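You operate a simulated robot arm through the tools that you are given. There is no shell and no other tool. Be economical: measure what you need, move in short steps, check, and stop when the job is done.

Carry out the task below with a simulated two-armed robot. There is one attempt and no reset: what you move stays moved.

## Task
Stand each shaft in the pocket that fits it and lock them in.
Fine: thin in ONE, short in TWO, thick in THREE, down in their pockets; then slide the yellow bar up to the shafts; damage nothing.

The check looks at the end state, three seconds after you hand in, the way a careful person would. Anything else that was tipped, shoved, dropped, spilled or broken makes it a failure.

## Robot
Two 7-joint arms with fingered hands on one trunk, on a base that drives. Base frame: it is fixed to the floor where the robot stands at the start and does not move with it; the origin is under the middle of the robot, x ahead of it, y to its left, z up; the surface under the hand at the start is at about z = 85. Lengths are in cm, angles in rad, forces in N, time in s.
The left shoulder is at the start at [7.1, 17.3, 108.8], the right one opposite. With the tool pointing down near the work surface each hand reaches from about 44 to 82 cm from the robot's upright axis, wherever it stands, measured 20 degrees to its own side. Places, roughly: black button on the counter [40, -40, 90]; pocket ONE [40, 20, 90]; pocket THREE [40, 0, 90]; pocket TWO [40, 10, 90]; white button on the counter [40, -30, 90]; yellow bar [50, 0, 90]. Payload 3.5 kg a hand.
The tool frame of a hand sits at the grasp point between the pads (the TCP): z along the fingers, y along the line on which they close. The tips reach 2.5 cm beyond it. The gripper opens to 8.8 cm. The gripper's body begins 2.9 cm behind the TCP. The gripper is a hand of 3 fingers: y runs from the thumb to the fingers, the wrist lies at [-1.3, -9.7, -16.2] in the tool frame, and closing takes about 1.5 s.
Orientation is told as [roll, pitch, yaw] about the base's x, y, z axes, in that order, counted from this pose: with the fingers straight down and the wrist toward the robot, the tool's x, y and z point along [0, 1, 0], [1, 0, 0] and [0, 0, -1] of the base frame.

## Interface
- The arms move only by the tool step_arm. It takes "left_rows", "right_rows" or both (then of equal length, played together; a hand with none holds still); each is a list that holds one entry, the list of rows, each a list of 7 numbers: the turn, a rotation vector about the tool's x, y, z in units of 6 degrees (1.0 is 6 degrees), then the shift along the tool's x, y, z in units of 40 mm (1.0 is 40 mm), then the opening in per cent of the stroke, from 0 (shut) to 100 (fully open). In form: [[[ax, ay, az, dx, dy, dz, claw], ...]]. A call has 1 to 8 rows; each row shifts and turns the commanded pose from where the row before left it, along the tool's axes as they then stand. A call with a number of a shift or a turn outside -1 to 1 is refused whole. Rows are played at 5 a second. More than 5 cm and 0.15 rad between two rows, or a gripper value outside its range, and nothing of the call is played. Where a pose cannot be reached the arm comes as near as it can. A force on the tool above 40 N (or 10 N above the force at the start of the call, whichever is more), or a blocked arm, ends the call early, and 0.2 s more pass. Each finger travels about 7.2 cm/s and halts on what it meets, pressing with about 27 N; the grip force reading is that of the motor and also rises with nothing between the fingers. The clock runs only during rows and for 0.2 s after the last one: add rows that do not move to give the fingers time. The reply holds the time, the measured pose of the TCP, the force on the tool along the base axes, the opening and the grip force, in the units named above and with some noise, with the torque about the TCP (base axes, N m) and any sound that the robot's microphone picked up.
- Cameras (640 x 400 px; columns grow to the right, rows downward): "scene" is now at [19.2, 0.32, 130.83]; the picture's right is [0.04, -1.00, -0.01], its down [-0.64, -0.02, -0.77] and it looks along [0.77, 0.04, -0.64] (base axes); focal length 214 px, centre (320, 200). "left" rides on the left gripper at [-5.8, -8.5, -10] in its tool frame; the picture's right is [-0.67, -0.35, 0.66], its down [0.69, -0.63, 0.37] and it looks along [0.28, 0.69, 0.66] (tool axes); focal length 261 px, centre (320, 200). "right" rides on the right gripper at [5.8, -8.5, -10] in its tool frame; the picture's right is [-0.67, 0.35, -0.65], its down [-0.69, -0.63, 0.37] and it looks along [-0.28, 0.69, 0.66] (tool axes); focal length 261 px, centre (320, 200). There is no depth. A picture from a camera that has moved, and an enlarged one, comes with that camera's place and axes in the base frame and with its lens.
- snapshot(camera): a new picture of that camera. It takes no simulated time.
- slide_trunk(by): slides the trunk up (or, below 0, down) by that many cm; the arms and the scene camera ride with it, the base frame stays. It gives what a move gives, with no picture.
- steer(legs): drives the robot by 1 to 6 legs, each [ahead, left, turn to the left] in cm, cm and rad, along the robot's own axes; the way and the turn of a leg run together, so that a leg with both is an arc; at most 150 cm and 3.142 rad a leg. The arms and the cameras ride along, it lands a little off, and it stops where it bumps. It gives what a move gives.
- hand_shape(shape, hand): the hand has 3 fingers and takes this shape, open, in about a second: jaw (thumb against the fingers, like two jaws); tri (thumb and two fingers); tip (a fingertip pinch); poke (one finger out to press); point (the index stretched); flat (the hand flat); cup (the hand cupped); fist (a fist). The gripper value then closes the fingers along that shape, each until it touches; the sizes above hold for jaw. It gives what a move gives, with no picture.
- head_to(pan, tilt): turns the head with the scene camera to pan (to the left, within 1.501 rad either way) and tilt (down, from -0.506 to 1.204), counted from straight ahead of the robot. It gives what a move gives.
- zoom(camera, box): a new picture of the part [left, top, right, bottom] of that camera's present view, enlarged. It takes no simulated time.
- job_done(): hands the job in; it is judged then, once.

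Work in short steps. Places have to be worked out from the pictures, the camera data and where the tool is seen: move nearer, look again, correct. Check each grasp and each placing, and mend what went wrong. You have 120 turns and 88 pictures in all, those below and enlarged ones among them. Open the grippers and draw the arms clear of the work before you hand the job in, unless the task says otherwise; then end with one line.

The tools are called as name(argument=value, ...) on one line, values as JSON. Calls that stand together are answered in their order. step_arm: Moves the arms, as the interface text tells. Its arguments: {"type":"object","properties":{"left_rows":{"type":"array","items":{"type":"array","items":{"type":"array","items":{"type":"number"}}}},"right_rows":{"type":"array","items":{"type":"array","items":{"type":"array","items":{"type":"number"}}}}},"required":[]} The other tools are called the same way: slide_trunk (by) slides the trunk up or down; hand_shape (shape, hand) gives the hand a shape; steer (legs) drives the base; head_to (pan, tilt) turns the head that bears the scene camera; snapshot (camera) takes a picture; zoom (camera, box) takes an enlarged picture of a part of a camera's view; job_done () hands the job in.

At the start:

```text
time: 0.0
left_eef_pos: [50.07, 25.23, 118.07]
left_tcp_rot: [0.0, 0.001, 0.002]
left_force: [-0.4, 0.0, 0.0]
left_moment: [-0.02, -0.02, 0.01]
left_opening: 8.77
left_grasp_force: 0.0
left_shape: jaw
right_eef_pos: [50.02, -18.17, 117.84]
right_tcp_rot: [0.0, 0.0, -0.001]
right_force: [0.1, -0.3, -0.1]
right_moment: [-0.01, -0.03, 0.02]
right_opening: 8.81
right_grasp_force: 0.0
right_shape: jaw
trunk travel left (down, up): [-17.5, 28.0]
robot x, y, heading: [0.09, 0.21, 0.003]
head pan, tilt: [0.044, 0.483]
```

scene: 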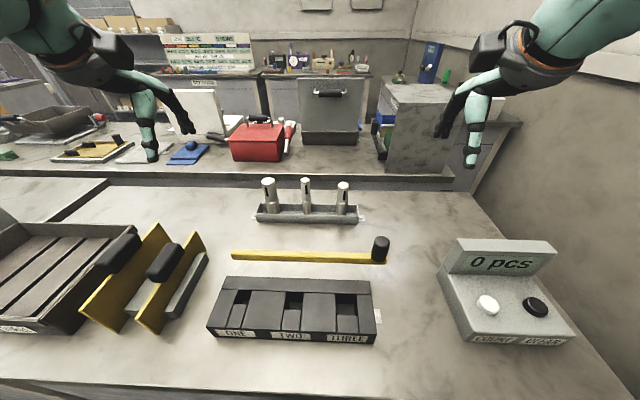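
right: 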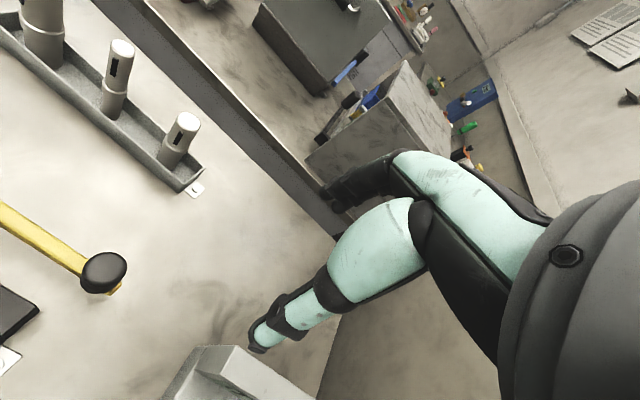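
left: 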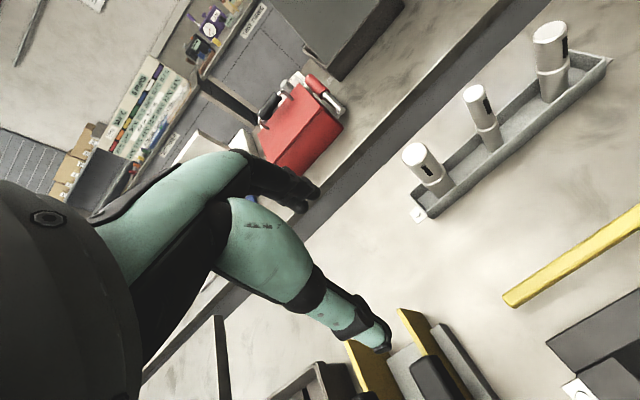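

The scene shows three shafts in a tray, the fixture with three pockets, and a yellow bar with a black knob. I zoom in on the shafts and fixture first.

zoom(camera="scene", box=[240, 165, 400, 265])

zoom(camera="scene", box=[190, 240, 400, 371])

zoom(camera="left", box=[380, 0, 640, 240])

```text
4.00 times, centred on (320, 215) of scene
camera zoom: at [19.2, 0.32, 130.83], right [0.04, -1.0, -0.01], down [-0.64, -0.02, -0.77], along [0.77, 0.04, -0.64], focal length 858 px, centre (320, 140)
```

zoom: 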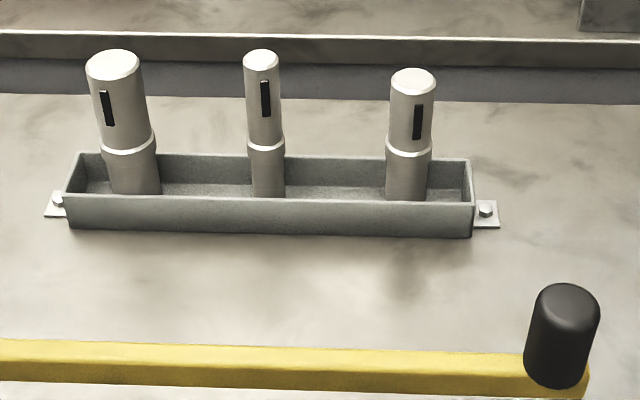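

```text
3.05 times, centred on (295, 306) of scene
camera zoom: at [19.2, 0.32, 130.83], right [0.04, -1.0, -0.01], down [-0.64, -0.02, -0.77], along [0.77, 0.04, -0.64], focal length 654 px, centre (396, -122)
```

zoom: 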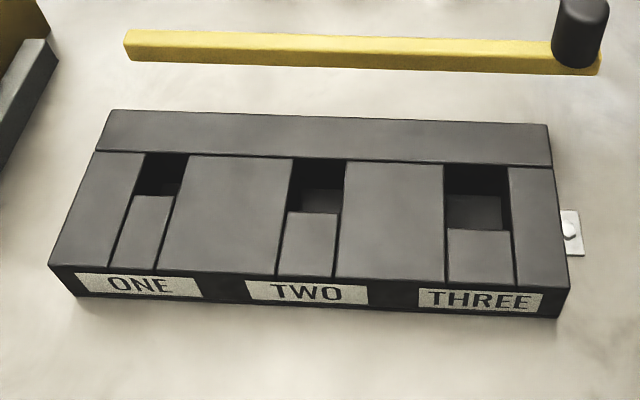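

```text
1.67 times, centred on (510, 120) of left
camera zoom: at [41.51, 19.35, 128.15], right [-0.35, -0.67, -0.66], down [-0.63, 0.68, -0.37], along [0.69, 0.29, -0.66], focal length 434 px, centre (3, 333)
```

zoom: 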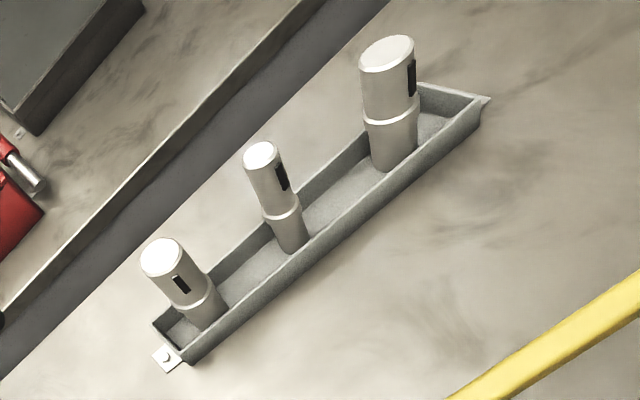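

I judge thick shaft left (y≈14), thin in the middle, short right (y≈-3). The pockets run y≈15 to -3 at x≈37, which is too close to reach, so I drive back and right to put everything in the left hand's range.

steer(legs=[[-12, -8, 0]])

head_to(pan=0.2, tilt=0.75)

snapshot(camera="scene")

snapshot(camera="left")

```text
time: 1.4
left_eef_pos: [38.18, 17.02, 118.03]
left_tcp_rot: [-0.001, 0.001, -0.001]
left_force: [-0.4, -0.3, -0.6]
left_moment: [0.0, -0.03, 0.01]
left_opening: 8.79
left_grasp_force: 0.0
left_shape: jaw
right_eef_pos: [37.93, -26.24, 117.81]
right_tcp_rot: [0.001, 0.001, 0.0]
right_force: [-0.1, 0.4, 0.6]
right_moment: [0.01, -0.03, 0.03]
right_opening: 8.77
right_grasp_force: 0.1
right_shape: jaw
trunk travel left (down, up): [-17.5, 28.0]
robot x, y, heading: [-12.08, -8.3, -0.001]
head pan, tilt: [0.044, 0.483]
```

```text
time: 2.1
left_eef_pos: [37.85, 17.14, 118.12]
left_tcp_rot: [0.0, 0.001, -0.001]
left_force: [-0.4, 0.8, -0.5]
left_moment: [0.0, 0.0, 0.02]
left_opening: 8.74
left_grasp_force: 0.0
left_shape: jaw
right_eef_pos: [37.75, -26.33, 117.91]
right_tcp_rot: [0.001, -0.001, 0.0]
right_force: [0.9, 0.0, -0.7]
right_moment: [-0.01, 0.01, 0.02]
right_opening: 8.77
right_grasp_force: 0.0
right_shape: jaw
trunk travel left (down, up): [-17.5, 28.0]
robot x, y, heading: [-12.16, -8.02, -0.003]
head pan, tilt: [0.201, 0.75]
```

```text
81 pictures are left
camera scene: at [5.67, -6.55, 128.76], right [0.19, -0.98, -0.04], down [-0.8, -0.14, -0.58], along [0.56, 0.15, -0.81], focal length 214 px, centre (320, 200)
```

scene: 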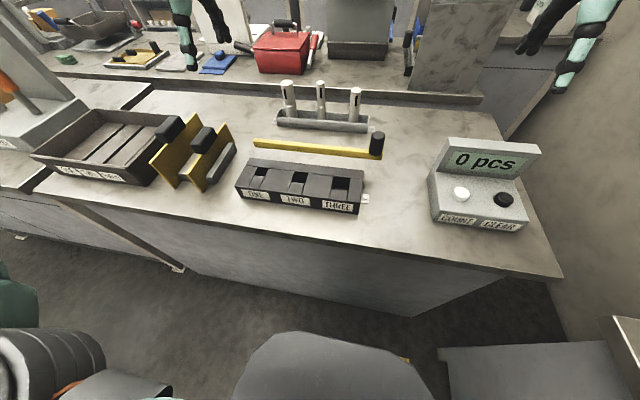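

```text
80 pictures are left
camera left: at [29.45, 11.23, 128.17], right [-0.35, -0.67, -0.66], down [-0.63, 0.69, -0.37], along [0.69, 0.29, -0.66], focal length 261 px, centre (320, 200)
```

left: 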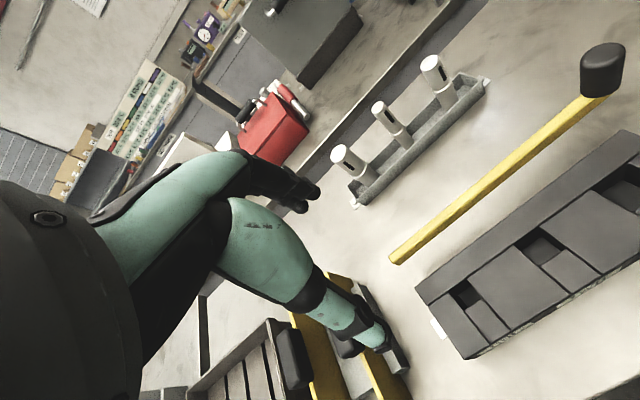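

Triangulating puts the thin shaft top at about (63, 6.8, 100.5), the thick at (64, 16.3, 100) and the short at (64.5, -3.2, 98.3). I move the left hand above the thin shaft, staying high, to look closer.

step_arm(left_rows=[[[0, 0, 0, -0.33, 0.8, 0.15, 100], [0, 0, 0, -0.33, 0.8, 0.15, 100], [0, 0, 0, -0.33, 0.8, 0.15, 100], [0, 0, 0, -0.33, 0.8, 0.15, 100], [0, 0, 0, -0.33, 0.8, 0.15, 100], [0, 0, 0, -0.33, 0.8, 0.15, 100], [0, 0, 0, -0.33, 0.8, 0.15, 100]]])

snapshot(camera="left")

snapshot(camera="scene")

```text
time: 3.7
left_eef_pos: [60.56, 7.73, 113.98]
left_tcp_rot: [0.001, 0.002, 0.0]
left_force: [1.0, -0.4, 0.0]
left_moment: [0.06, 0.01, 0.01]
left_opening: 8.74
left_grasp_force: 0.1
left_shape: jaw
right_eef_pos: [37.99, -26.43, 117.8]
right_tcp_rot: [0.0, 0.003, -0.001]
right_force: [-1.1, 0.1, 0.1]
right_moment: [-0.01, 0.01, -0.01]
right_opening: 8.75
right_grasp_force: 0.0
right_shape: jaw
trunk travel left (down, up): [-17.5, 28.0]
robot x, y, heading: [-12.13, -7.97, 0.0]
head pan, tilt: [0.201, 0.75]
```

```text
79 pictures are left
camera left: at [51.89, 1.88, 124.04], right [-0.35, -0.67, -0.66], down [-0.63, 0.69, -0.36], along [0.69, 0.29, -0.66], focal length 261 px, centre (320, 200)
```

left: 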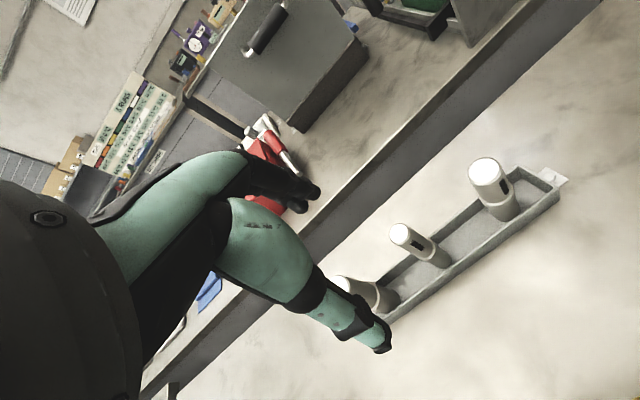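

```text
78 pictures are left
camera scene: at [5.8, -6.69, 128.73], right [0.19, -0.98, -0.04], down [-0.8, -0.14, -0.58], along [0.56, 0.15, -0.81], focal length 214 px, centre (320, 200)
```

scene: 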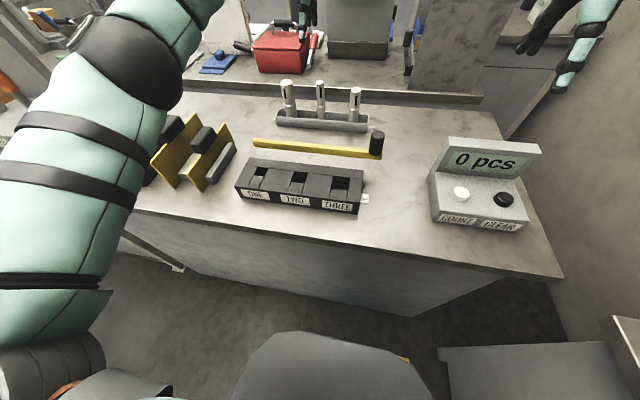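

Estimates now give the thin shaft at x≈65–66.5, y≈6.6, z top≈98–100. I come nearer in x and a bit lower, with the tips still above the top, and look again.

step_arm(left_rows=[[[0, 0, 0, -0.1, 0.4, 0.6, 100], [0, 0, 0, -0.15, 0.4, 0.6, 100], [0, 0, 0, 0, 0.3, 0.5, 100]]])

snapshot(camera="left")

zoom(camera="scene", box=[240, 30, 400, 130])

```text
time: 4.5
left_eef_pos: [64.35, 7.21, 106.99]
left_tcp_rot: [0.001, 0.0, 0.0]
left_force: [-0.7, -1.0, 0.9]
left_moment: [0.0, -0.01, 0.02]
left_opening: 8.77
left_grasp_force: 0.1
left_shape: jaw
left hand out of reach, approached as far as the arm can: row 3
right_eef_pos: [37.86, -26.35, 117.85]
right_tcp_rot: [0.0, 0.003, 0.001]
right_force: [-0.3, -0.5, 0.2]
right_moment: [-0.03, 0.03, -0.04]
right_opening: 8.77
right_grasp_force: 0.1
right_shape: jaw
trunk travel left (down, up): [-17.5, 28.0]
robot x, y, heading: [-12.26, -8.05, 0.002]
head pan, tilt: [0.201, 0.75]
```

```text
77 pictures are left
camera left: at [55.87, 1.36, 117.09], right [-0.35, -0.67, -0.66], down [-0.63, 0.69, -0.37], along [0.69, 0.29, -0.66], focal length 261 px, centre (320, 200)
```

left: 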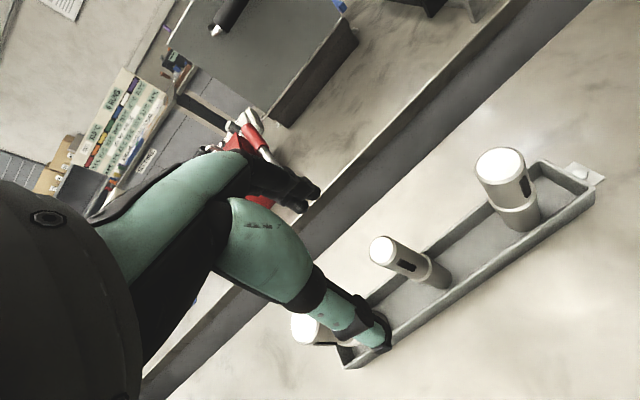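

```text
4.00 times, centred on (320, 80) of scene
camera zoom: at [5.7, -6.51, 128.75], right [0.19, -0.98, -0.04], down [-0.8, -0.14, -0.58], along [0.56, 0.15, -0.81], focal length 858 px, centre (320, 680)
```

zoom: 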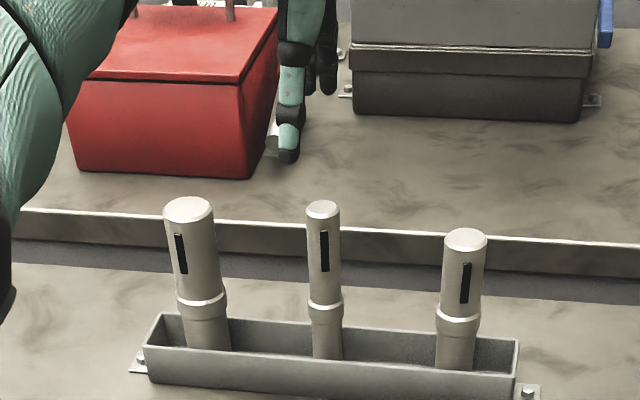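

The hand is at its reach limit; the refined row position is x≈66.5 with y≈16.6 / 7.0 / -3.7 and top z≈98. Driving 5 cm forward should put both the shafts and the pockets in reach.

steer(legs=[[5, 0, 0]])

snapshot(camera="left")

```text
time: 5.5
left_eef_pos: [69.21, 7.08, 107.43]
left_tcp_rot: [-0.001, 0.0, 0.002]
left_force: [0.1, -0.1, -0.5]
left_moment: [0.0, 0.02, -0.01]
left_opening: 8.78
left_grasp_force: 0.1
left_shape: jaw
right_eef_pos: [42.68, -26.28, 118.02]
right_tcp_rot: [0.0, -0.001, 0.0]
right_force: [0.1, -0.5, -0.3]
right_moment: [0.02, -0.01, 0.02]
right_opening: 8.75
right_grasp_force: 0.1
right_shape: jaw
trunk travel left (down, up): [-17.5, 28.0]
robot x, y, heading: [-7.48, -7.99, 0.006]
head pan, tilt: [0.201, 0.75]
```

```text
75 pictures are left
camera left: at [60.64, 1.35, 117.37], right [-0.35, -0.67, -0.66], down [-0.63, 0.68, -0.37], along [0.7, 0.29, -0.66], focal length 261 px, centre (320, 200)
```

left: 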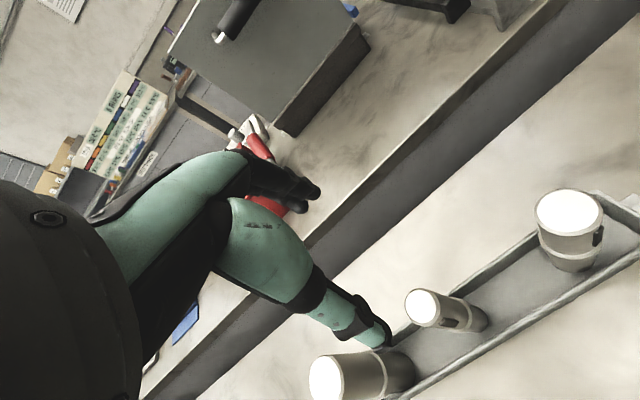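

The thin shaft top computes to about (66, 6.9, 98.4). I centre over it and lower until the tips are just above the top.

step_arm(left_rows=[[[0, 0, 0, -0.02, -0.4, 0, 100], [0, 0, 0, -0.02, -0.4, 0.3, 100], [0, 0, 0, 0, 0, 0.7, 100], [0, 0, 0, 0, 0, 0.3, 100], [0, 0, 0, 0, 0, 0, 100]]])

snapshot(camera="left")

zoom(camera="scene", box=[220, 30, 420, 155])

```text
time: 6.7
left_eef_pos: [66.06, 6.88, 101.86]
left_tcp_rot: [0.0, -0.001, 0.001]
left_force: [0.0, 0.2, -0.2]
left_moment: [0.05, 0.0, -0.03]
left_opening: 8.77
left_grasp_force: 0.1
left_shape: jaw
right_eef_pos: [42.94, -26.29, 117.92]
right_tcp_rot: [-0.001, 0.0, 0.0]
right_force: [0.0, 0.1, -1.0]
right_moment: [0.04, -0.03, -0.01]
right_opening: 8.77
right_grasp_force: 0.0
right_shape: jaw
trunk travel left (down, up): [-17.5, 28.0]
robot x, y, heading: [-6.91, -8.04, 0.001]
head pan, tilt: [0.201, 0.75]
```

```text
74 pictures are left
camera left: at [57.64, 1.06, 111.95], right [-0.35, -0.67, -0.66], down [-0.63, 0.68, -0.37], along [0.69, 0.29, -0.66], focal length 261 px, centre (320, 200)
```

left: 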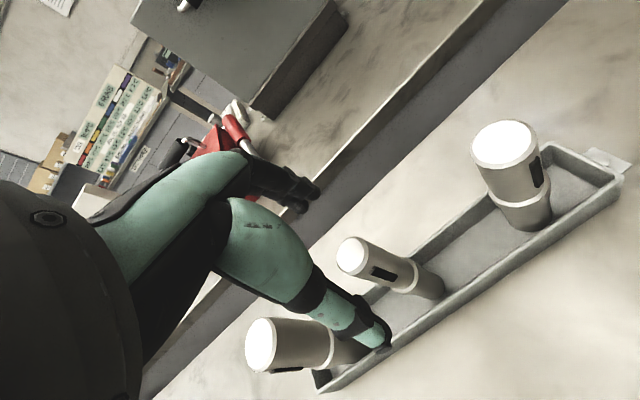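

```text
3.20 times, centred on (320, 92) of scene
camera zoom: at [10.74, -6.55, 128.75], right [0.2, -0.98, -0.04], down [-0.8, -0.14, -0.58], along [0.56, 0.15, -0.81], focal length 686 px, centre (320, 544)
```

zoom: 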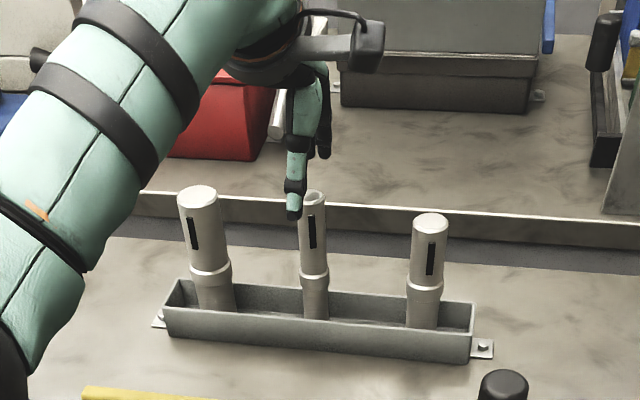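

Projecting the tool axis at the shaft-top height gives pixel (352,258) against the observed (349,255), so it is well centred. I lower 5.6 cm in small rows.

step_arm(left_rows=[[[0, 0, 0, 0, 0, 0.3, 100], [0, 0, 0, 0, 0, 0.4, 100], [0, 0, 0, 0, 0, 0.4, 100], [0, 0, 0, 0, 0, 0.3, 100], [0, 0, 0, 0, 0, 0, 100]]])

snapshot(camera="left")

```text
time: 7.9
left_eef_pos: [66.08, 7.01, 96.44]
left_tcp_rot: [0.001, 0.002, -0.001]
left_force: [-0.1, -0.1, -0.1]
left_moment: [-0.01, -0.01, -0.02]
left_opening: 8.79
left_grasp_force: 0.1
left_shape: jaw
right_eef_pos: [42.76, -26.38, 117.84]
right_tcp_rot: [0.001, 0.0, 0.0]
right_force: [-0.5, 0.3, 0.4]
right_moment: [0.02, 0.01, -0.05]
right_opening: 8.75
right_grasp_force: 0.0
right_shape: jaw
trunk travel left (down, up): [-17.5, 28.0]
robot x, y, heading: [-7.1, -7.87, -0.003]
head pan, tilt: [0.201, 0.75]
```

```text
72 pictures are left
camera left: at [57.74, 1.18, 106.33], right [-0.35, -0.67, -0.66], down [-0.63, 0.68, -0.37], along [0.69, 0.29, -0.66], focal length 261 px, centre (320, 200)
```

left: 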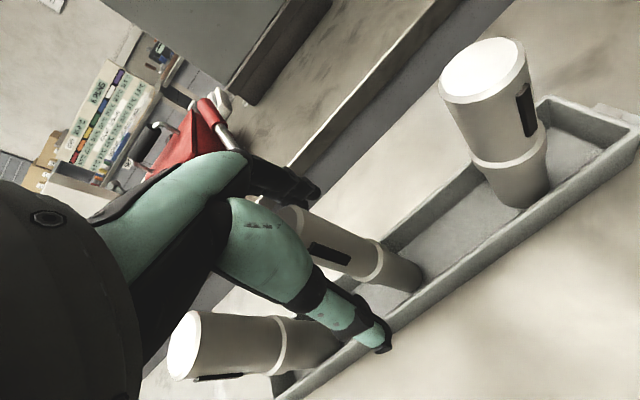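

The shaft is between thumb and fingers. I close and hold still.

step_arm(left_rows=[[[0, 0, 0, 0, 0, 0, 40], [0, 0, 0, 0, 0, 0, 20], [0, 0, 0, 0, 0, 0, 0], [0, 0, 0, 0, 0, 0, 0], [0, 0, 0, 0, 0, 0, 0], [0, 0, 0, 0, 0, 0, 0], [0, 0, 0, 0, 0, 0, 0], [0, 0, 0, 0, 0, 0, 0]]])

snapshot(camera="left")

zoom(camera="scene", box=[220, 30, 420, 155])

```text
time: 9.7
left_eef_pos: [66.21, 7.01, 96.19]
left_tcp_rot: [0.001, 0.002, 0.001]
left_force: [-1.3, -0.3, -0.8]
left_moment: [0.0, -0.02, 0.0]
left_opening: 1.42
left_grasp_force: 26.8
left_shape: jaw
right_eef_pos: [42.88, -26.37, 117.82]
right_tcp_rot: [0.001, 0.001, 0.001]
right_force: [0.3, 0.0, 0.7]
right_moment: [-0.03, -0.01, 0.0]
right_opening: 8.78
right_grasp_force: 0.0
right_shape: jaw
trunk travel left (down, up): [-17.5, 28.0]
robot x, y, heading: [-6.9, -8.09, -0.003]
head pan, tilt: [0.201, 0.75]
```

```text
71 pictures are left
camera left: at [57.76, 1.2, 106.33], right [-0.35, -0.67, -0.66], down [-0.63, 0.68, -0.37], along [0.69, 0.29, -0.66], focal length 261 px, centre (320, 200)
```

left: 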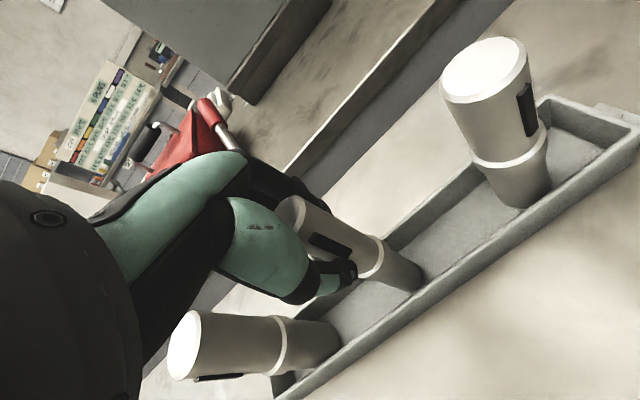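

```text
3.20 times, centred on (320, 92) of scene
camera zoom: at [10.75, -6.53, 128.75], right [0.2, -0.98, -0.04], down [-0.8, -0.14, -0.58], along [0.56, 0.15, -0.81], focal length 686 px, centre (320, 544)
```

zoom: 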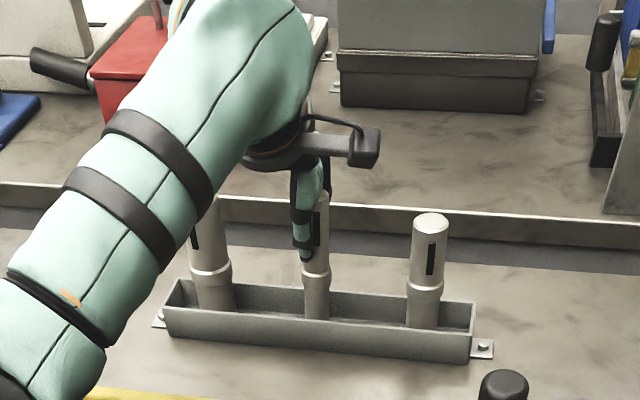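

Opening 1.42 cm is less than the apparent 2 cm diameter, so the grip could be off-centre. I take a closer look before lifting.

zoom(camera="left", box=[240, 170, 440, 320])

zoom(camera="scene", box=[295, 75, 345, 135])

```text
2.67 times, centred on (340, 245) of left
camera zoom: at [57.76, 1.2, 106.33], right [-0.35, -0.67, -0.66], down [-0.63, 0.68, -0.37], along [0.69, 0.29, -0.66], focal length 695 px, centre (267, 80)
```

zoom: 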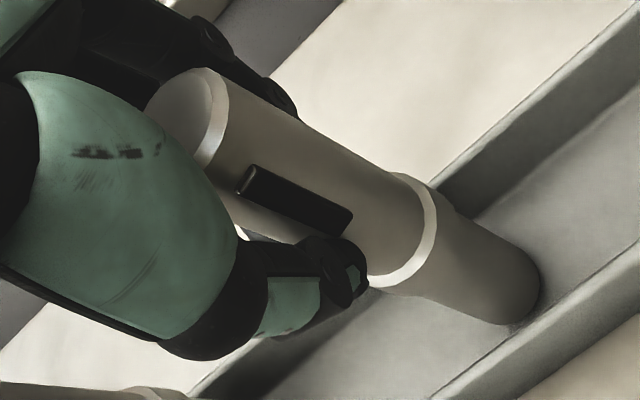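

```text
6.67 times, centred on (320, 105) of scene
camera zoom: at [10.75, -6.53, 128.75], right [0.2, -0.98, -0.04], down [-0.8, -0.14, -0.58], along [0.56, 0.15, -0.81], focal length 1430 px, centre (320, 833)
```

zoom: 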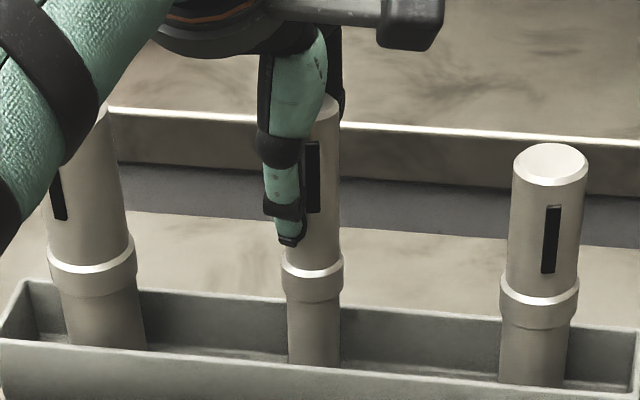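

The thumb sits near the left edge of the shaft (about 0.6–1 cm off), so I open, shift to −y by 0.6 cm and grip again.

step_arm(left_rows=[[[0, 0, 0, 0, 0, 0, 60], [0, 0, 0, 0, 0, 0, 60], [0, 0, 0, 0, 0, 0, 60], [0, 0, 0, -0.15, 0, 0, 60], [0, 0, 0, 0, 0, 0, 60]]])

zoom(camera="scene", box=[295, 75, 345, 135])

zoom(camera="left", box=[220, 150, 460, 350])

```text
time: 10.9
left_eef_pos: [66.3, 6.38, 96.27]
left_tcp_rot: [0.0, 0.001, 0.0]
left_force: [0.3, -0.3, -1.3]
left_moment: [0.02, 0.03, -0.03]
left_opening: 5.26
left_grasp_force: 0.0
left_shape: jaw
right_eef_pos: [42.9, -26.28, 117.81]
right_tcp_rot: [-0.001, 0.0, -0.001]
right_force: [0.5, -0.2, -0.2]
right_moment: [0.01, -0.03, 0.01]
right_opening: 8.81
right_grasp_force: 0.0
right_shape: jaw
trunk travel left (down, up): [-17.5, 28.0]
robot x, y, heading: [-7.04, -8.23, -0.0]
head pan, tilt: [0.201, 0.75]
```

```text
6.67 times, centred on (320, 105) of scene
camera zoom: at [10.74, -6.52, 128.75], right [0.2, -0.98, -0.04], down [-0.8, -0.14, -0.58], along [0.56, 0.15, -0.81], focal length 1430 px, centre (320, 833)
```

zoom: 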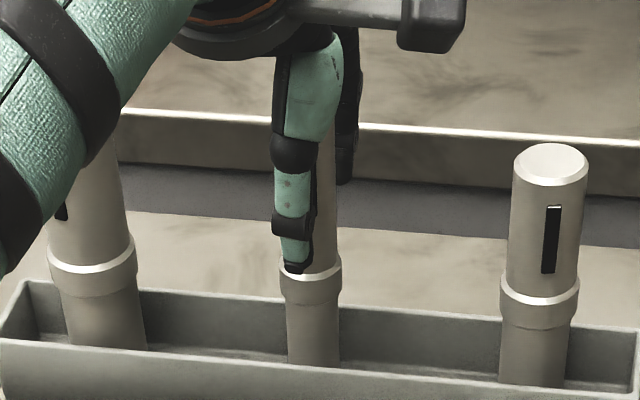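

```text
2.00 times, centred on (340, 250) of left
camera zoom: at [57.77, 0.56, 106.3], right [-0.35, -0.67, -0.66], down [-0.63, 0.68, -0.37], along [0.69, 0.29, -0.66], focal length 521 px, centre (280, 100)
```

zoom: 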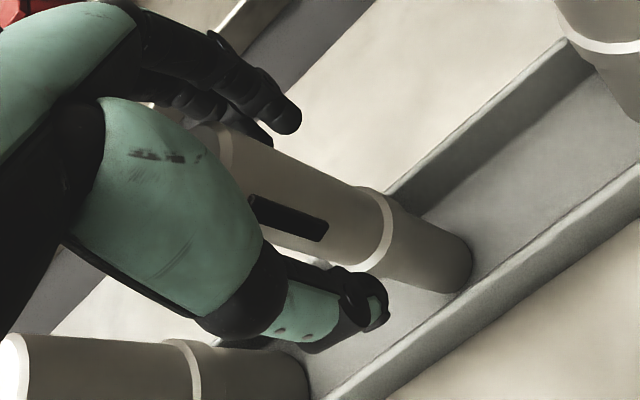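

Now the two far fingers straddle the shaft and the thumb, corrected for parallax, lines up with it. I close again.

step_arm(left_rows=[[[0, 0, 0, 0, 0, 0, 30], [0, 0, 0, 0, 0, 0, 0], [0, 0, 0, 0, 0, 0, 0], [0, 0, 0, 0, 0, 0, 0], [0, 0, 0, 0, 0, 0, 0], [0, 0, 0, 0, 0, 0, 0]]])

zoom(camera="scene", box=[295, 75, 345, 135])

zoom(camera="left", box=[220, 150, 460, 350])

```text
time: 12.3
left_eef_pos: [66.3, 6.32, 96.33]
left_tcp_rot: [-0.001, -0.001, 0.002]
left_force: [-1.3, -0.6, 0.0]
left_moment: [-0.01, 0.02, 0.01]
left_opening: 1.63
left_grasp_force: 27.3
left_shape: jaw
right_eef_pos: [42.91, -26.32, 117.84]
right_tcp_rot: [0.001, 0.001, 0.001]
right_force: [0.2, -0.4, -0.2]
right_moment: [0.03, 0.03, 0.01]
right_opening: 8.77
right_grasp_force: 0.0
right_shape: jaw
trunk travel left (down, up): [-17.5, 28.0]
robot x, y, heading: [-6.69, -8.22, 0.0]
head pan, tilt: [0.201, 0.75]
```

```text
6.67 times, centred on (320, 105) of scene
camera zoom: at [10.74, -6.54, 128.75], right [0.2, -0.98, -0.04], down [-0.8, -0.14, -0.58], along [0.56, 0.15, -0.81], focal length 1430 px, centre (320, 833)
```

zoom: 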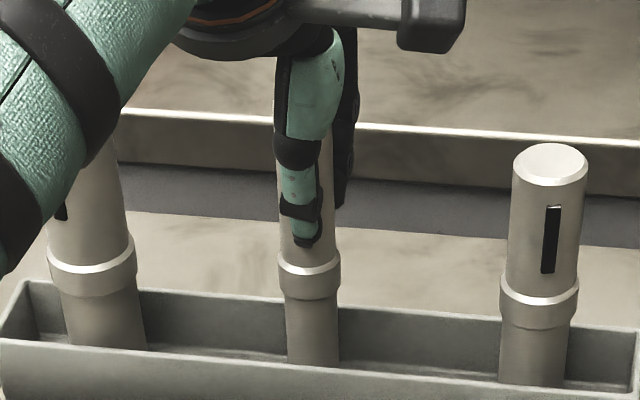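

```text
2.00 times, centred on (340, 250) of left
camera zoom: at [57.77, 0.54, 106.29], right [-0.35, -0.67, -0.66], down [-0.63, 0.68, -0.37], along [0.69, 0.29, -0.66], focal length 521 px, centre (280, 100)
```

zoom: 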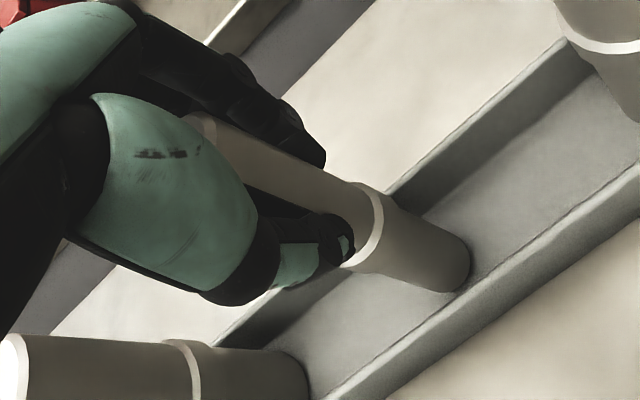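

The grip is centred now. I lift straight up by 10 cm.

step_arm(left_rows=[[[0, 0, 0, 0, 0, -0.3, 0], [0, 0, 0, 0, 0, -0.5, 0], [0, 0, 0, 0, 0, -0.6, 0], [0, 0, 0, 0, 0, -0.6, 0], [0, 0, 0, 0, 0, -0.5, 0], [0, 0, 0, 0, 0, 0, 0]]])

snapshot(camera="scene")

snapshot(camera="left")

```text
time: 13.7
left_eef_pos: [66.19, 6.26, 106.36]
left_tcp_rot: [-0.001, 0.002, 0.001]
left_force: [-0.4, -1.2, -2.7]
left_moment: [-0.02, -0.02, 0.02]
left_opening: 1.6
left_grasp_force: 26.8
left_shape: jaw
right_eef_pos: [42.93, -26.3, 117.82]
right_tcp_rot: [-0.001, 0.003, 0.0]
right_force: [0.6, 0.7, -0.7]
right_moment: [-0.03, -0.02, -0.02]
right_opening: 8.76
right_grasp_force: 0.0
right_shape: jaw
trunk travel left (down, up): [-17.5, 28.0]
robot x, y, heading: [-7.0, -8.17, 0.002]
head pan, tilt: [0.201, 0.75]
```

```text
63 pictures are left
camera scene: at [10.82, -6.51, 128.73], right [0.2, -0.98, -0.04], down [-0.8, -0.14, -0.58], along [0.56, 0.15, -0.81], focal length 214 px, centre (320, 200)
```

scene: 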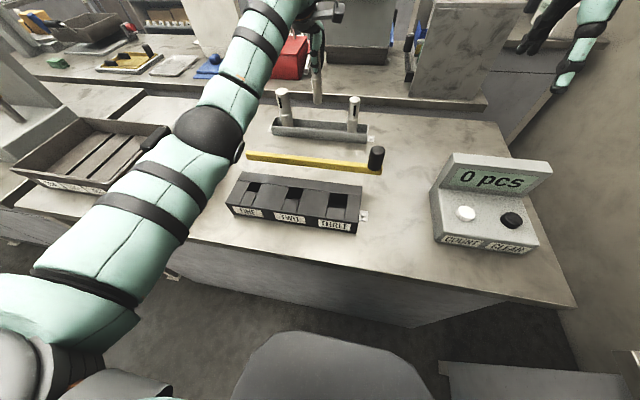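

```text
62 pictures are left
camera left: at [57.7, 0.56, 116.42], right [-0.35, -0.67, -0.65], down [-0.63, 0.68, -0.37], along [0.69, 0.29, -0.66], focal length 261 px, centre (320, 200)
```

left: 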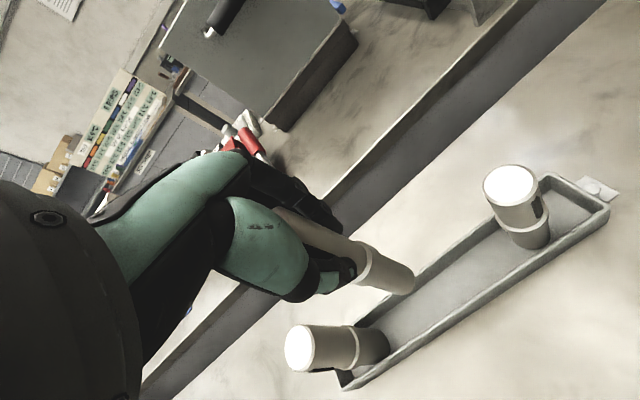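

The thin shaft is held and hangs straight. I carry it back toward pocket ONE, staying well above the fixture.

step_arm(left_rows=[[[0, 0, 0, 0, -0.6, 0, 0], [0, 0, 0, 0.2, -0.9, 0, 0], [0, 0, 0, 0.4, -0.9, 0, 0], [0, 0, 0, 0.4, -0.9, 0, 0], [0, 0, 0, 0.4, -0.9, 0, 0], [0, 0, 0, 0.4, -0.9, 0, 0], [0, 0, 0, 0.4, -0.9, 0, 0], [0, 0, 0, 0.3, -0.4, 0, 0]]])

snapshot(camera="scene")

snapshot(camera="left")

```text
time: 15.7
left_eef_pos: [40.28, 21.15, 107.33]
left_tcp_rot: [0.021, -0.016, 0.108]
left_force: [0.6, 0.1, -3.2]
left_moment: [-0.02, -0.02, 0.04]
left_opening: 1.55
left_grasp_force: 26.6
left_shape: jaw
left hand out of reach, approached as far as the arm can: row 8
right_eef_pos: [42.93, -26.28, 117.81]
right_tcp_rot: [0.001, 0.002, 0.0]
right_force: [0.8, 0.3, -0.8]
right_moment: [0.0, 0.05, 0.02]
right_opening: 8.75
right_grasp_force: 0.2
right_shape: jaw
trunk travel left (down, up): [-17.5, 28.0]
robot x, y, heading: [-6.81, -8.43, 0.001]
head pan, tilt: [0.201, 0.75]
stopped in row 8 (left hand): the arm was blocked; the commanded pose is now the measured one
```

```text
61 pictures are left
camera scene: at [10.79, -6.49, 128.74], right [0.2, -0.98, -0.04], down [-0.8, -0.14, -0.58], along [0.56, 0.15, -0.81], focal length 214 px, centre (320, 200)
```

scene: 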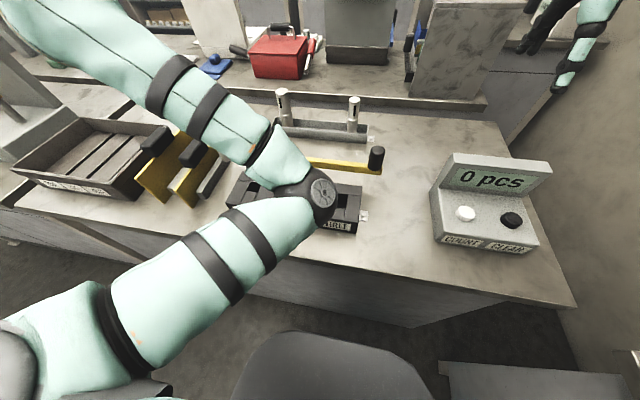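

```text
60 pictures are left
camera left: at [32.37, 14.19, 116.95], right [-0.26, -0.69, -0.68], down [-0.69, 0.62, -0.36], along [0.67, 0.37, -0.64], focal length 261 px, centre (320, 200)
```

left: 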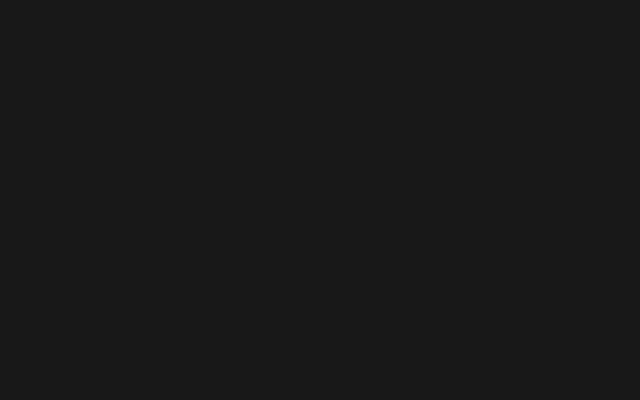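

The arm folded at its near limit and blocked, though the shaft is still held. I retrace outward first to unfold it and square up the turn.

step_arm(left_rows=[[[0, 0, 0, -0.3, 0.6, 0, 0], [0, 0, 0, -0.4, 0.9, 0, 0], [0, 0, 0, -0.4, 0.9, 0, 0], [0, 0, 0, -0.4, 0.9, 0, 0], [0, 0, 0, 0, 0, 0, 0]]])

snapshot(camera="scene")

```text
time: 16.9
left_eef_pos: [53.87, 15.95, 107.19]
left_tcp_rot: [0.018, -0.019, 0.096]
left_force: [-0.1, 0.1, -2.6]
left_moment: [-0.02, -0.01, 0.02]
left_opening: 1.56
left_grasp_force: 26.4
left_shape: jaw
right_eef_pos: [42.82, -26.32, 117.92]
right_tcp_rot: [0.0, -0.001, 0.001]
right_force: [-0.2, 0.2, -0.2]
right_moment: [0.01, -0.04, -0.01]
right_opening: 8.78
right_grasp_force: 0.0
right_shape: jaw
trunk travel left (down, up): [-17.5, 28.0]
robot x, y, heading: [-6.87, -8.1, 0.003]
head pan, tilt: [0.201, 0.75]
```

```text
59 pictures are left
camera scene: at [10.74, -6.5, 128.75], right [0.2, -0.98, -0.04], down [-0.8, -0.14, -0.58], along [0.56, 0.15, -0.81], focal length 214 px, centre (320, 200)
```

scene: 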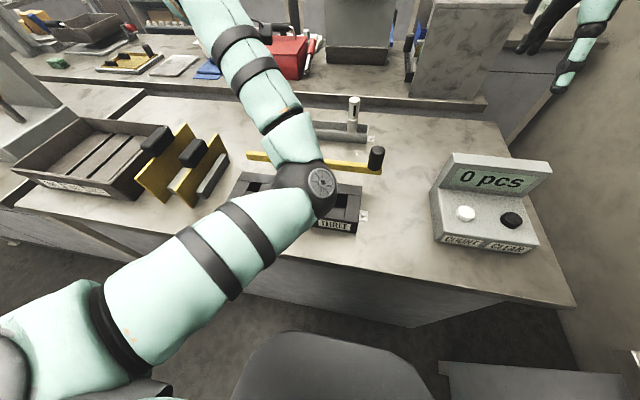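

The elbow has swung inward. I extend the arm back out toward the earlier far position, squaring the hand, so the elbow can return to its outer posture.

step_arm(left_rows=[[[0.18, -0.17, 0.9, 0, 0, -0.3, 0], [0, 0, 0, -0.6, 0.7, -0.3, 0], [0, 0, 0, -0.6, 0.7, -0.3, 0], [0, 0, 0, -0.6, 0.7, -0.3, 0], [0, 0, 0, -0.5, 0.6, 0, 0], [0, 0, 0, 0, 0.6, 0, 0], [0, 0, 0, 0, 0, 0, 0]]])

snapshot(camera="scene")

```text
time: 18.5
left_eef_pos: [67.28, 6.87, 112.05]
left_tcp_rot: [0.004, 0.002, 0.005]
left_force: [0.2, 0.7, -3.4]
left_moment: [0.0, 0.02, -0.01]
left_opening: 1.57
left_grasp_force: 26.8
left_shape: jaw
right_eef_pos: [42.91, -26.3, 117.81]
right_tcp_rot: [0.001, -0.001, 0.0]
right_force: [-0.1, 0.5, 0.6]
right_moment: [0.01, 0.02, 0.02]
right_opening: 8.77
right_grasp_force: 0.1
right_shape: jaw
trunk travel left (down, up): [-17.5, 28.0]
robot x, y, heading: [-7.12, -8.3, -0.001]
head pan, tilt: [0.201, 0.75]
```

```text
58 pictures are left
camera scene: at [10.76, -6.58, 128.75], right [0.2, -0.98, -0.04], down [-0.8, -0.14, -0.58], along [0.56, 0.15, -0.81], focal length 214 px, centre (320, 200)
```

scene: 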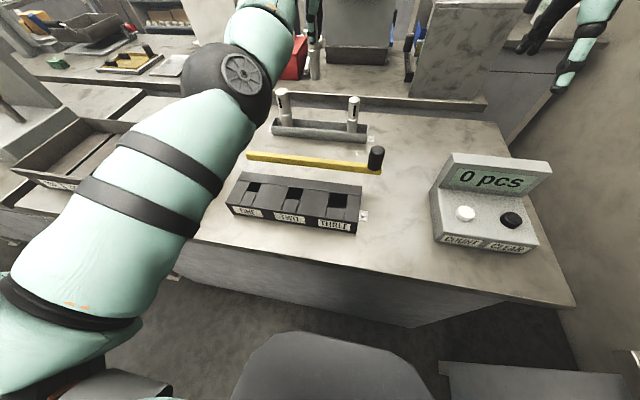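

The arm is extended and the hand is square again. I drive back 12 cm so the pockets fall in mid-reach.

steer(legs=[[-12, 0, 0]])

step_arm(left_rows=[[[0, 0, 0, 0.4, -0.5, 0, 0], [0, 0, 0, 0.4, -0.6, 0, 0], [0, 0, 0, 0.4, -0.6, 0, 0], [0, 0, 0, 0.4, -0.6, 0, 0], [0, 0, 0, 0.3, -0.6, 0, 0], [0, 0, 0, 0, 0, 0, 0]]])

snapshot(camera="scene")

snapshot(camera="left")

```text
time: 19.7
left_eef_pos: [55.43, 7.05, 112.07]
left_tcp_rot: [0.003, 0.004, 0.006]
left_force: [-0.5, -0.1, -3.2]
left_moment: [-0.01, -0.01, -0.03]
left_opening: 1.55
left_grasp_force: 26.3
left_shape: jaw
right_eef_pos: [31.19, -26.24, 117.68]
right_tcp_rot: [0.0, 0.003, 0.002]
right_force: [0.1, 0.3, -0.1]
right_moment: [0.0, 0.0, 0.02]
right_opening: 8.76
right_grasp_force: 0.1
right_shape: jaw
trunk travel left (down, up): [-17.5, 28.0]
robot x, y, heading: [-18.91, -8.06, 0.006]
head pan, tilt: [0.201, 0.75]
```

```text
time: 21.1
left_eef_pos: [43.55, 14.61, 112.26]
left_tcp_rot: [0.005, 0.001, 0.008]
left_force: [0.4, 0.3, -2.5]
left_moment: [0.0, -0.03, -0.01]
left_opening: 1.57
left_grasp_force: 26.8
left_shape: jaw
right_eef_pos: [30.97, -26.31, 117.77]
right_tcp_rot: [-0.001, 0.002, 0.001]
right_force: [-0.4, 0.0, -0.2]
right_moment: [0.0, 0.01, -0.02]
right_opening: 8.77
right_grasp_force: 0.2
right_shape: jaw
trunk travel left (down, up): [-17.5, 28.0]
robot x, y, heading: [-18.64, -8.15, 0.003]
head pan, tilt: [0.201, 0.75]
```

```text
57 pictures are left
camera scene: at [-1.2, -6.5, 128.73], right [0.2, -0.98, -0.04], down [-0.8, -0.14, -0.58], along [0.56, 0.15, -0.81], focal length 214 px, centre (320, 200)
```

scene: 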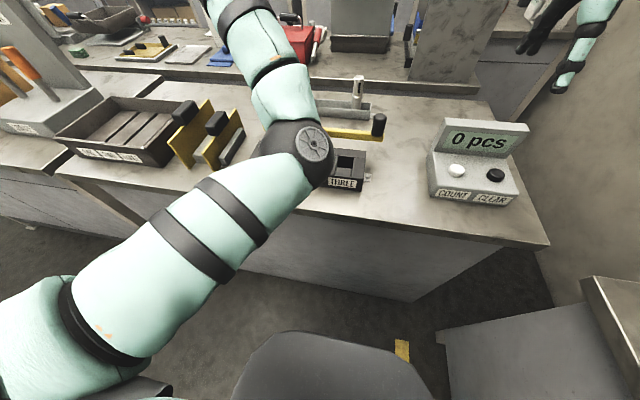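

```text
56 pictures are left
camera left: at [35.22, 8.68, 122.2], right [-0.35, -0.67, -0.66], down [-0.63, 0.68, -0.36], along [0.69, 0.29, -0.66], focal length 261 px, centre (320, 200)
```

left: 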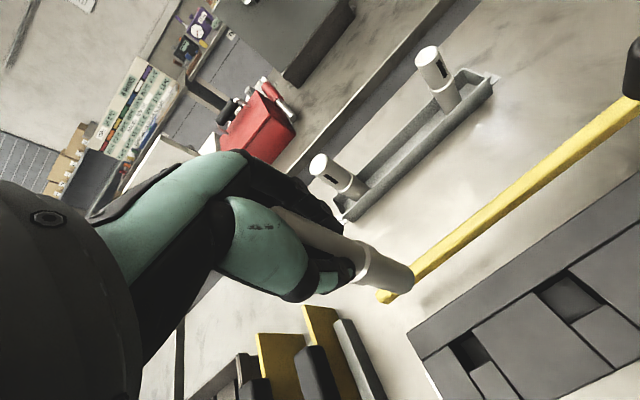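

The shaft hangs above the area and the left camera sees the pockets. I zoom in on them.

zoom(camera="left", box=[340, 220, 640, 400])

```text
2.13 times, centred on (490, 310) of left
camera zoom: at [35.22, 8.68, 122.2], right [-0.35, -0.67, -0.66], down [-0.63, 0.68, -0.36], along [0.69, 0.29, -0.66], focal length 556 px, centre (-43, -35)
```

zoom: 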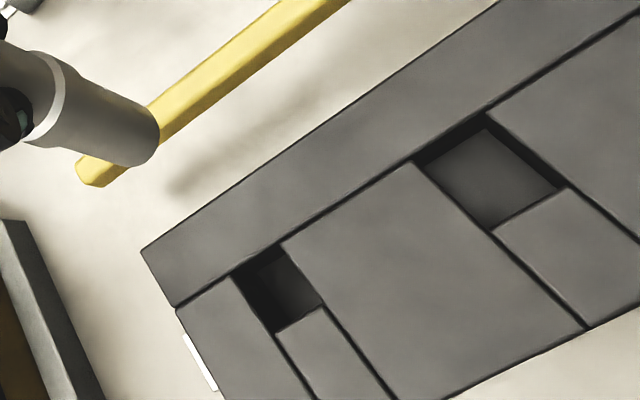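

Pocket ONE's corners compute to x 37.0–39.6, y 15.0–17.6, so its centre is about (38.35, 16.3). The held shaft bottom matches the TCP axis; I move over the pocket and stay above it.

step_arm(left_rows=[[[0, 0, 0, 0.2, -0.6, 0, 0], [0, 0, 0, 0.22, -0.7, 0.5, 0], [0, 0, 0, 0, 0, 0.8, 0], [0, 0, 0, 0, 0, 0.65, 0], [0, 0, 0, 0, 0, 0, 0]]])

snapshot(camera="left")

```text
time: 22.5
left_eef_pos: [38.14, 21.69, 105.73]
left_tcp_rot: [0.001, -0.025, 0.118]
left_force: [-0.6, -1.0, -1.8]
left_moment: [-0.03, -0.01, 0.01]
left_opening: 1.57
left_grasp_force: 26.9
left_shape: jaw
right_eef_pos: [30.92, -26.18, 117.76]
right_tcp_rot: [0.0, 0.001, 0.001]
right_force: [0.7, 0.6, -0.1]
right_moment: [-0.01, -0.02, 0.01]
right_opening: 8.78
right_grasp_force: 0.1
right_shape: jaw
trunk travel left (down, up): [-17.5, 28.0]
robot x, y, heading: [-19.04, -7.94, 0.0]
head pan, tilt: [0.201, 0.75]
stopped in row 5 (left hand): the arm was blocked; the commanded pose is now the measured one
```

```text
54 pictures are left
camera left: at [30.07, 14.91, 115.48], right [-0.25, -0.7, -0.66], down [-0.7, 0.61, -0.38], along [0.67, 0.37, -0.64], focal length 261 px, centre (320, 200)
```

left: 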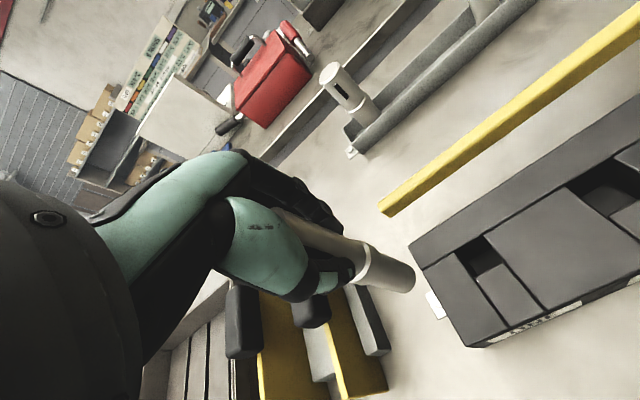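

Blocked again and the hand was deflected 5 cm to +y, but the shaft is clear of everything. I look at the arm from the head camera.

snapshot(camera="scene")

snapshot(camera="right")

```text
53 pictures are left
camera scene: at [-1.22, -6.47, 128.74], right [0.2, -0.98, -0.04], down [-0.8, -0.14, -0.58], along [0.56, 0.15, -0.81], focal length 214 px, centre (320, 200)
```

scene: 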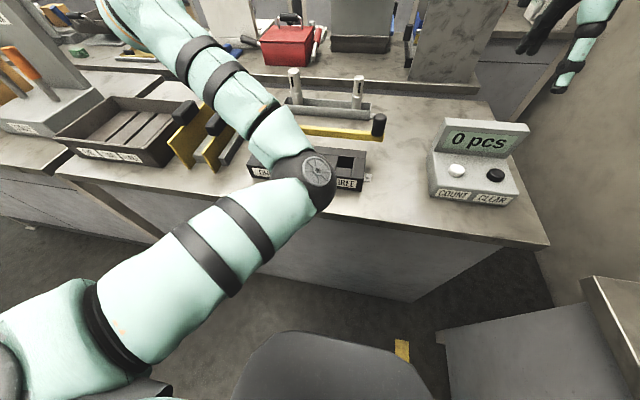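

```text
52 pictures are left
camera right: at [22.26, -20.49, 127.86], right [0.35, -0.67, 0.66], down [-0.63, -0.69, -0.37], along [0.69, -0.28, -0.66], focal length 261 px, centre (320, 200)
```

right: 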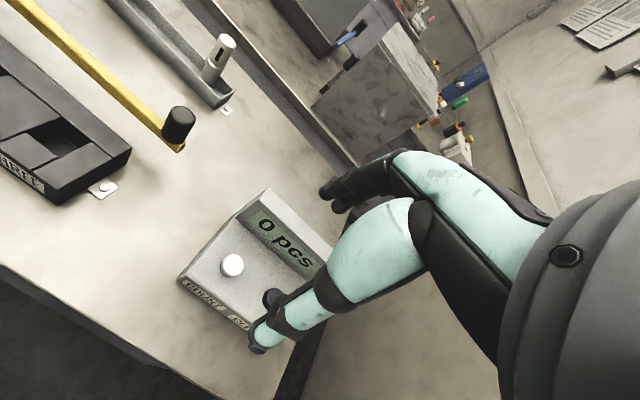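

The inward elbow blocks the hand on the far left side. I raise the hand, bring it right and square it, then drive left so pocket ONE lies in front of the arm.

step_arm(left_rows=[[[0, 0, 0, -0.6, 0.4, -0.5, 0], [0, 0, 0, -0.7, 0.4, -0.5, 0], [0.2, 0, 0.6, -0.7, 0.4, -0.5, 0], [0, 0, 0.5, -0.7, 0.4, -0.2, 0], [0, 0, 0, -0.5, 0.3, 0, 0], [0, 0, 0, -0.5, 0, 0, 0], [0, 0, 0, 0, 0, 0, 0]]])

steer(legs=[[0, 11, 0]])

snapshot(camera="scene")

```text
time: 24.3
left_eef_pos: [47.03, 12.0, 108.51]
left_tcp_rot: [0.002, 0.066, 0.081]
left_force: [0.2, -0.4, -2.7]
left_moment: [-0.03, -0.05, -0.02]
left_opening: 1.57
left_grasp_force: 27.5
left_shape: jaw
right_eef_pos: [30.95, -26.15, 117.8]
right_tcp_rot: [-0.002, 0.001, 0.003]
right_force: [-0.3, 0.8, 1.2]
right_moment: [0.02, 0.0, 0.0]
right_opening: 8.76
right_grasp_force: 0.1
right_shape: jaw
trunk travel left (down, up): [-17.5, 28.0]
robot x, y, heading: [-18.95, -8.27, 0.002]
head pan, tilt: [0.201, 0.75]
stopped in row 7 (left hand): the arm was blocked; the commanded pose is now the measured one
```

```text
time: 25.5
left_eef_pos: [46.99, 23.01, 108.63]
left_tcp_rot: [0.001, 0.062, 0.081]
left_force: [0.9, 0.0, -2.8]
left_moment: [0.02, 0.04, -0.04]
left_opening: 1.57
left_grasp_force: 27.2
left_shape: jaw
right_eef_pos: [30.89, -15.19, 117.84]
right_tcp_rot: [0.001, 0.003, 0.002]
right_force: [0.4, -0.6, 0.4]
right_moment: [-0.01, -0.02, -0.01]
right_opening: 8.75
right_grasp_force: 0.0
right_shape: jaw
trunk travel left (down, up): [-17.5, 28.0]
robot x, y, heading: [-18.93, 2.53, 0.004]
head pan, tilt: [0.201, 0.75]
```

```text
51 pictures are left
camera scene: at [-1.24, 4.49, 128.74], right [0.2, -0.98, -0.04], down [-0.8, -0.14, -0.58], along [0.56, 0.15, -0.81], focal length 214 px, centre (320, 200)
```

scene: 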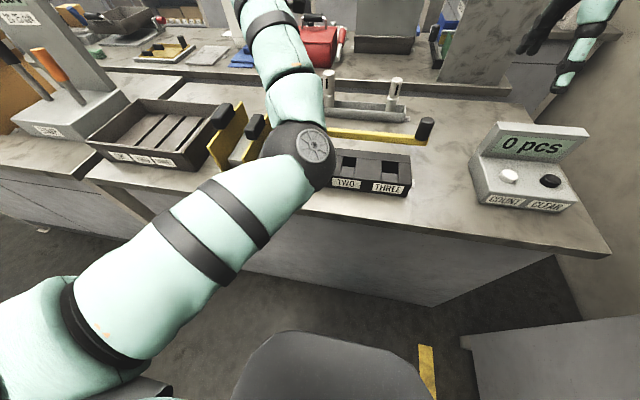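

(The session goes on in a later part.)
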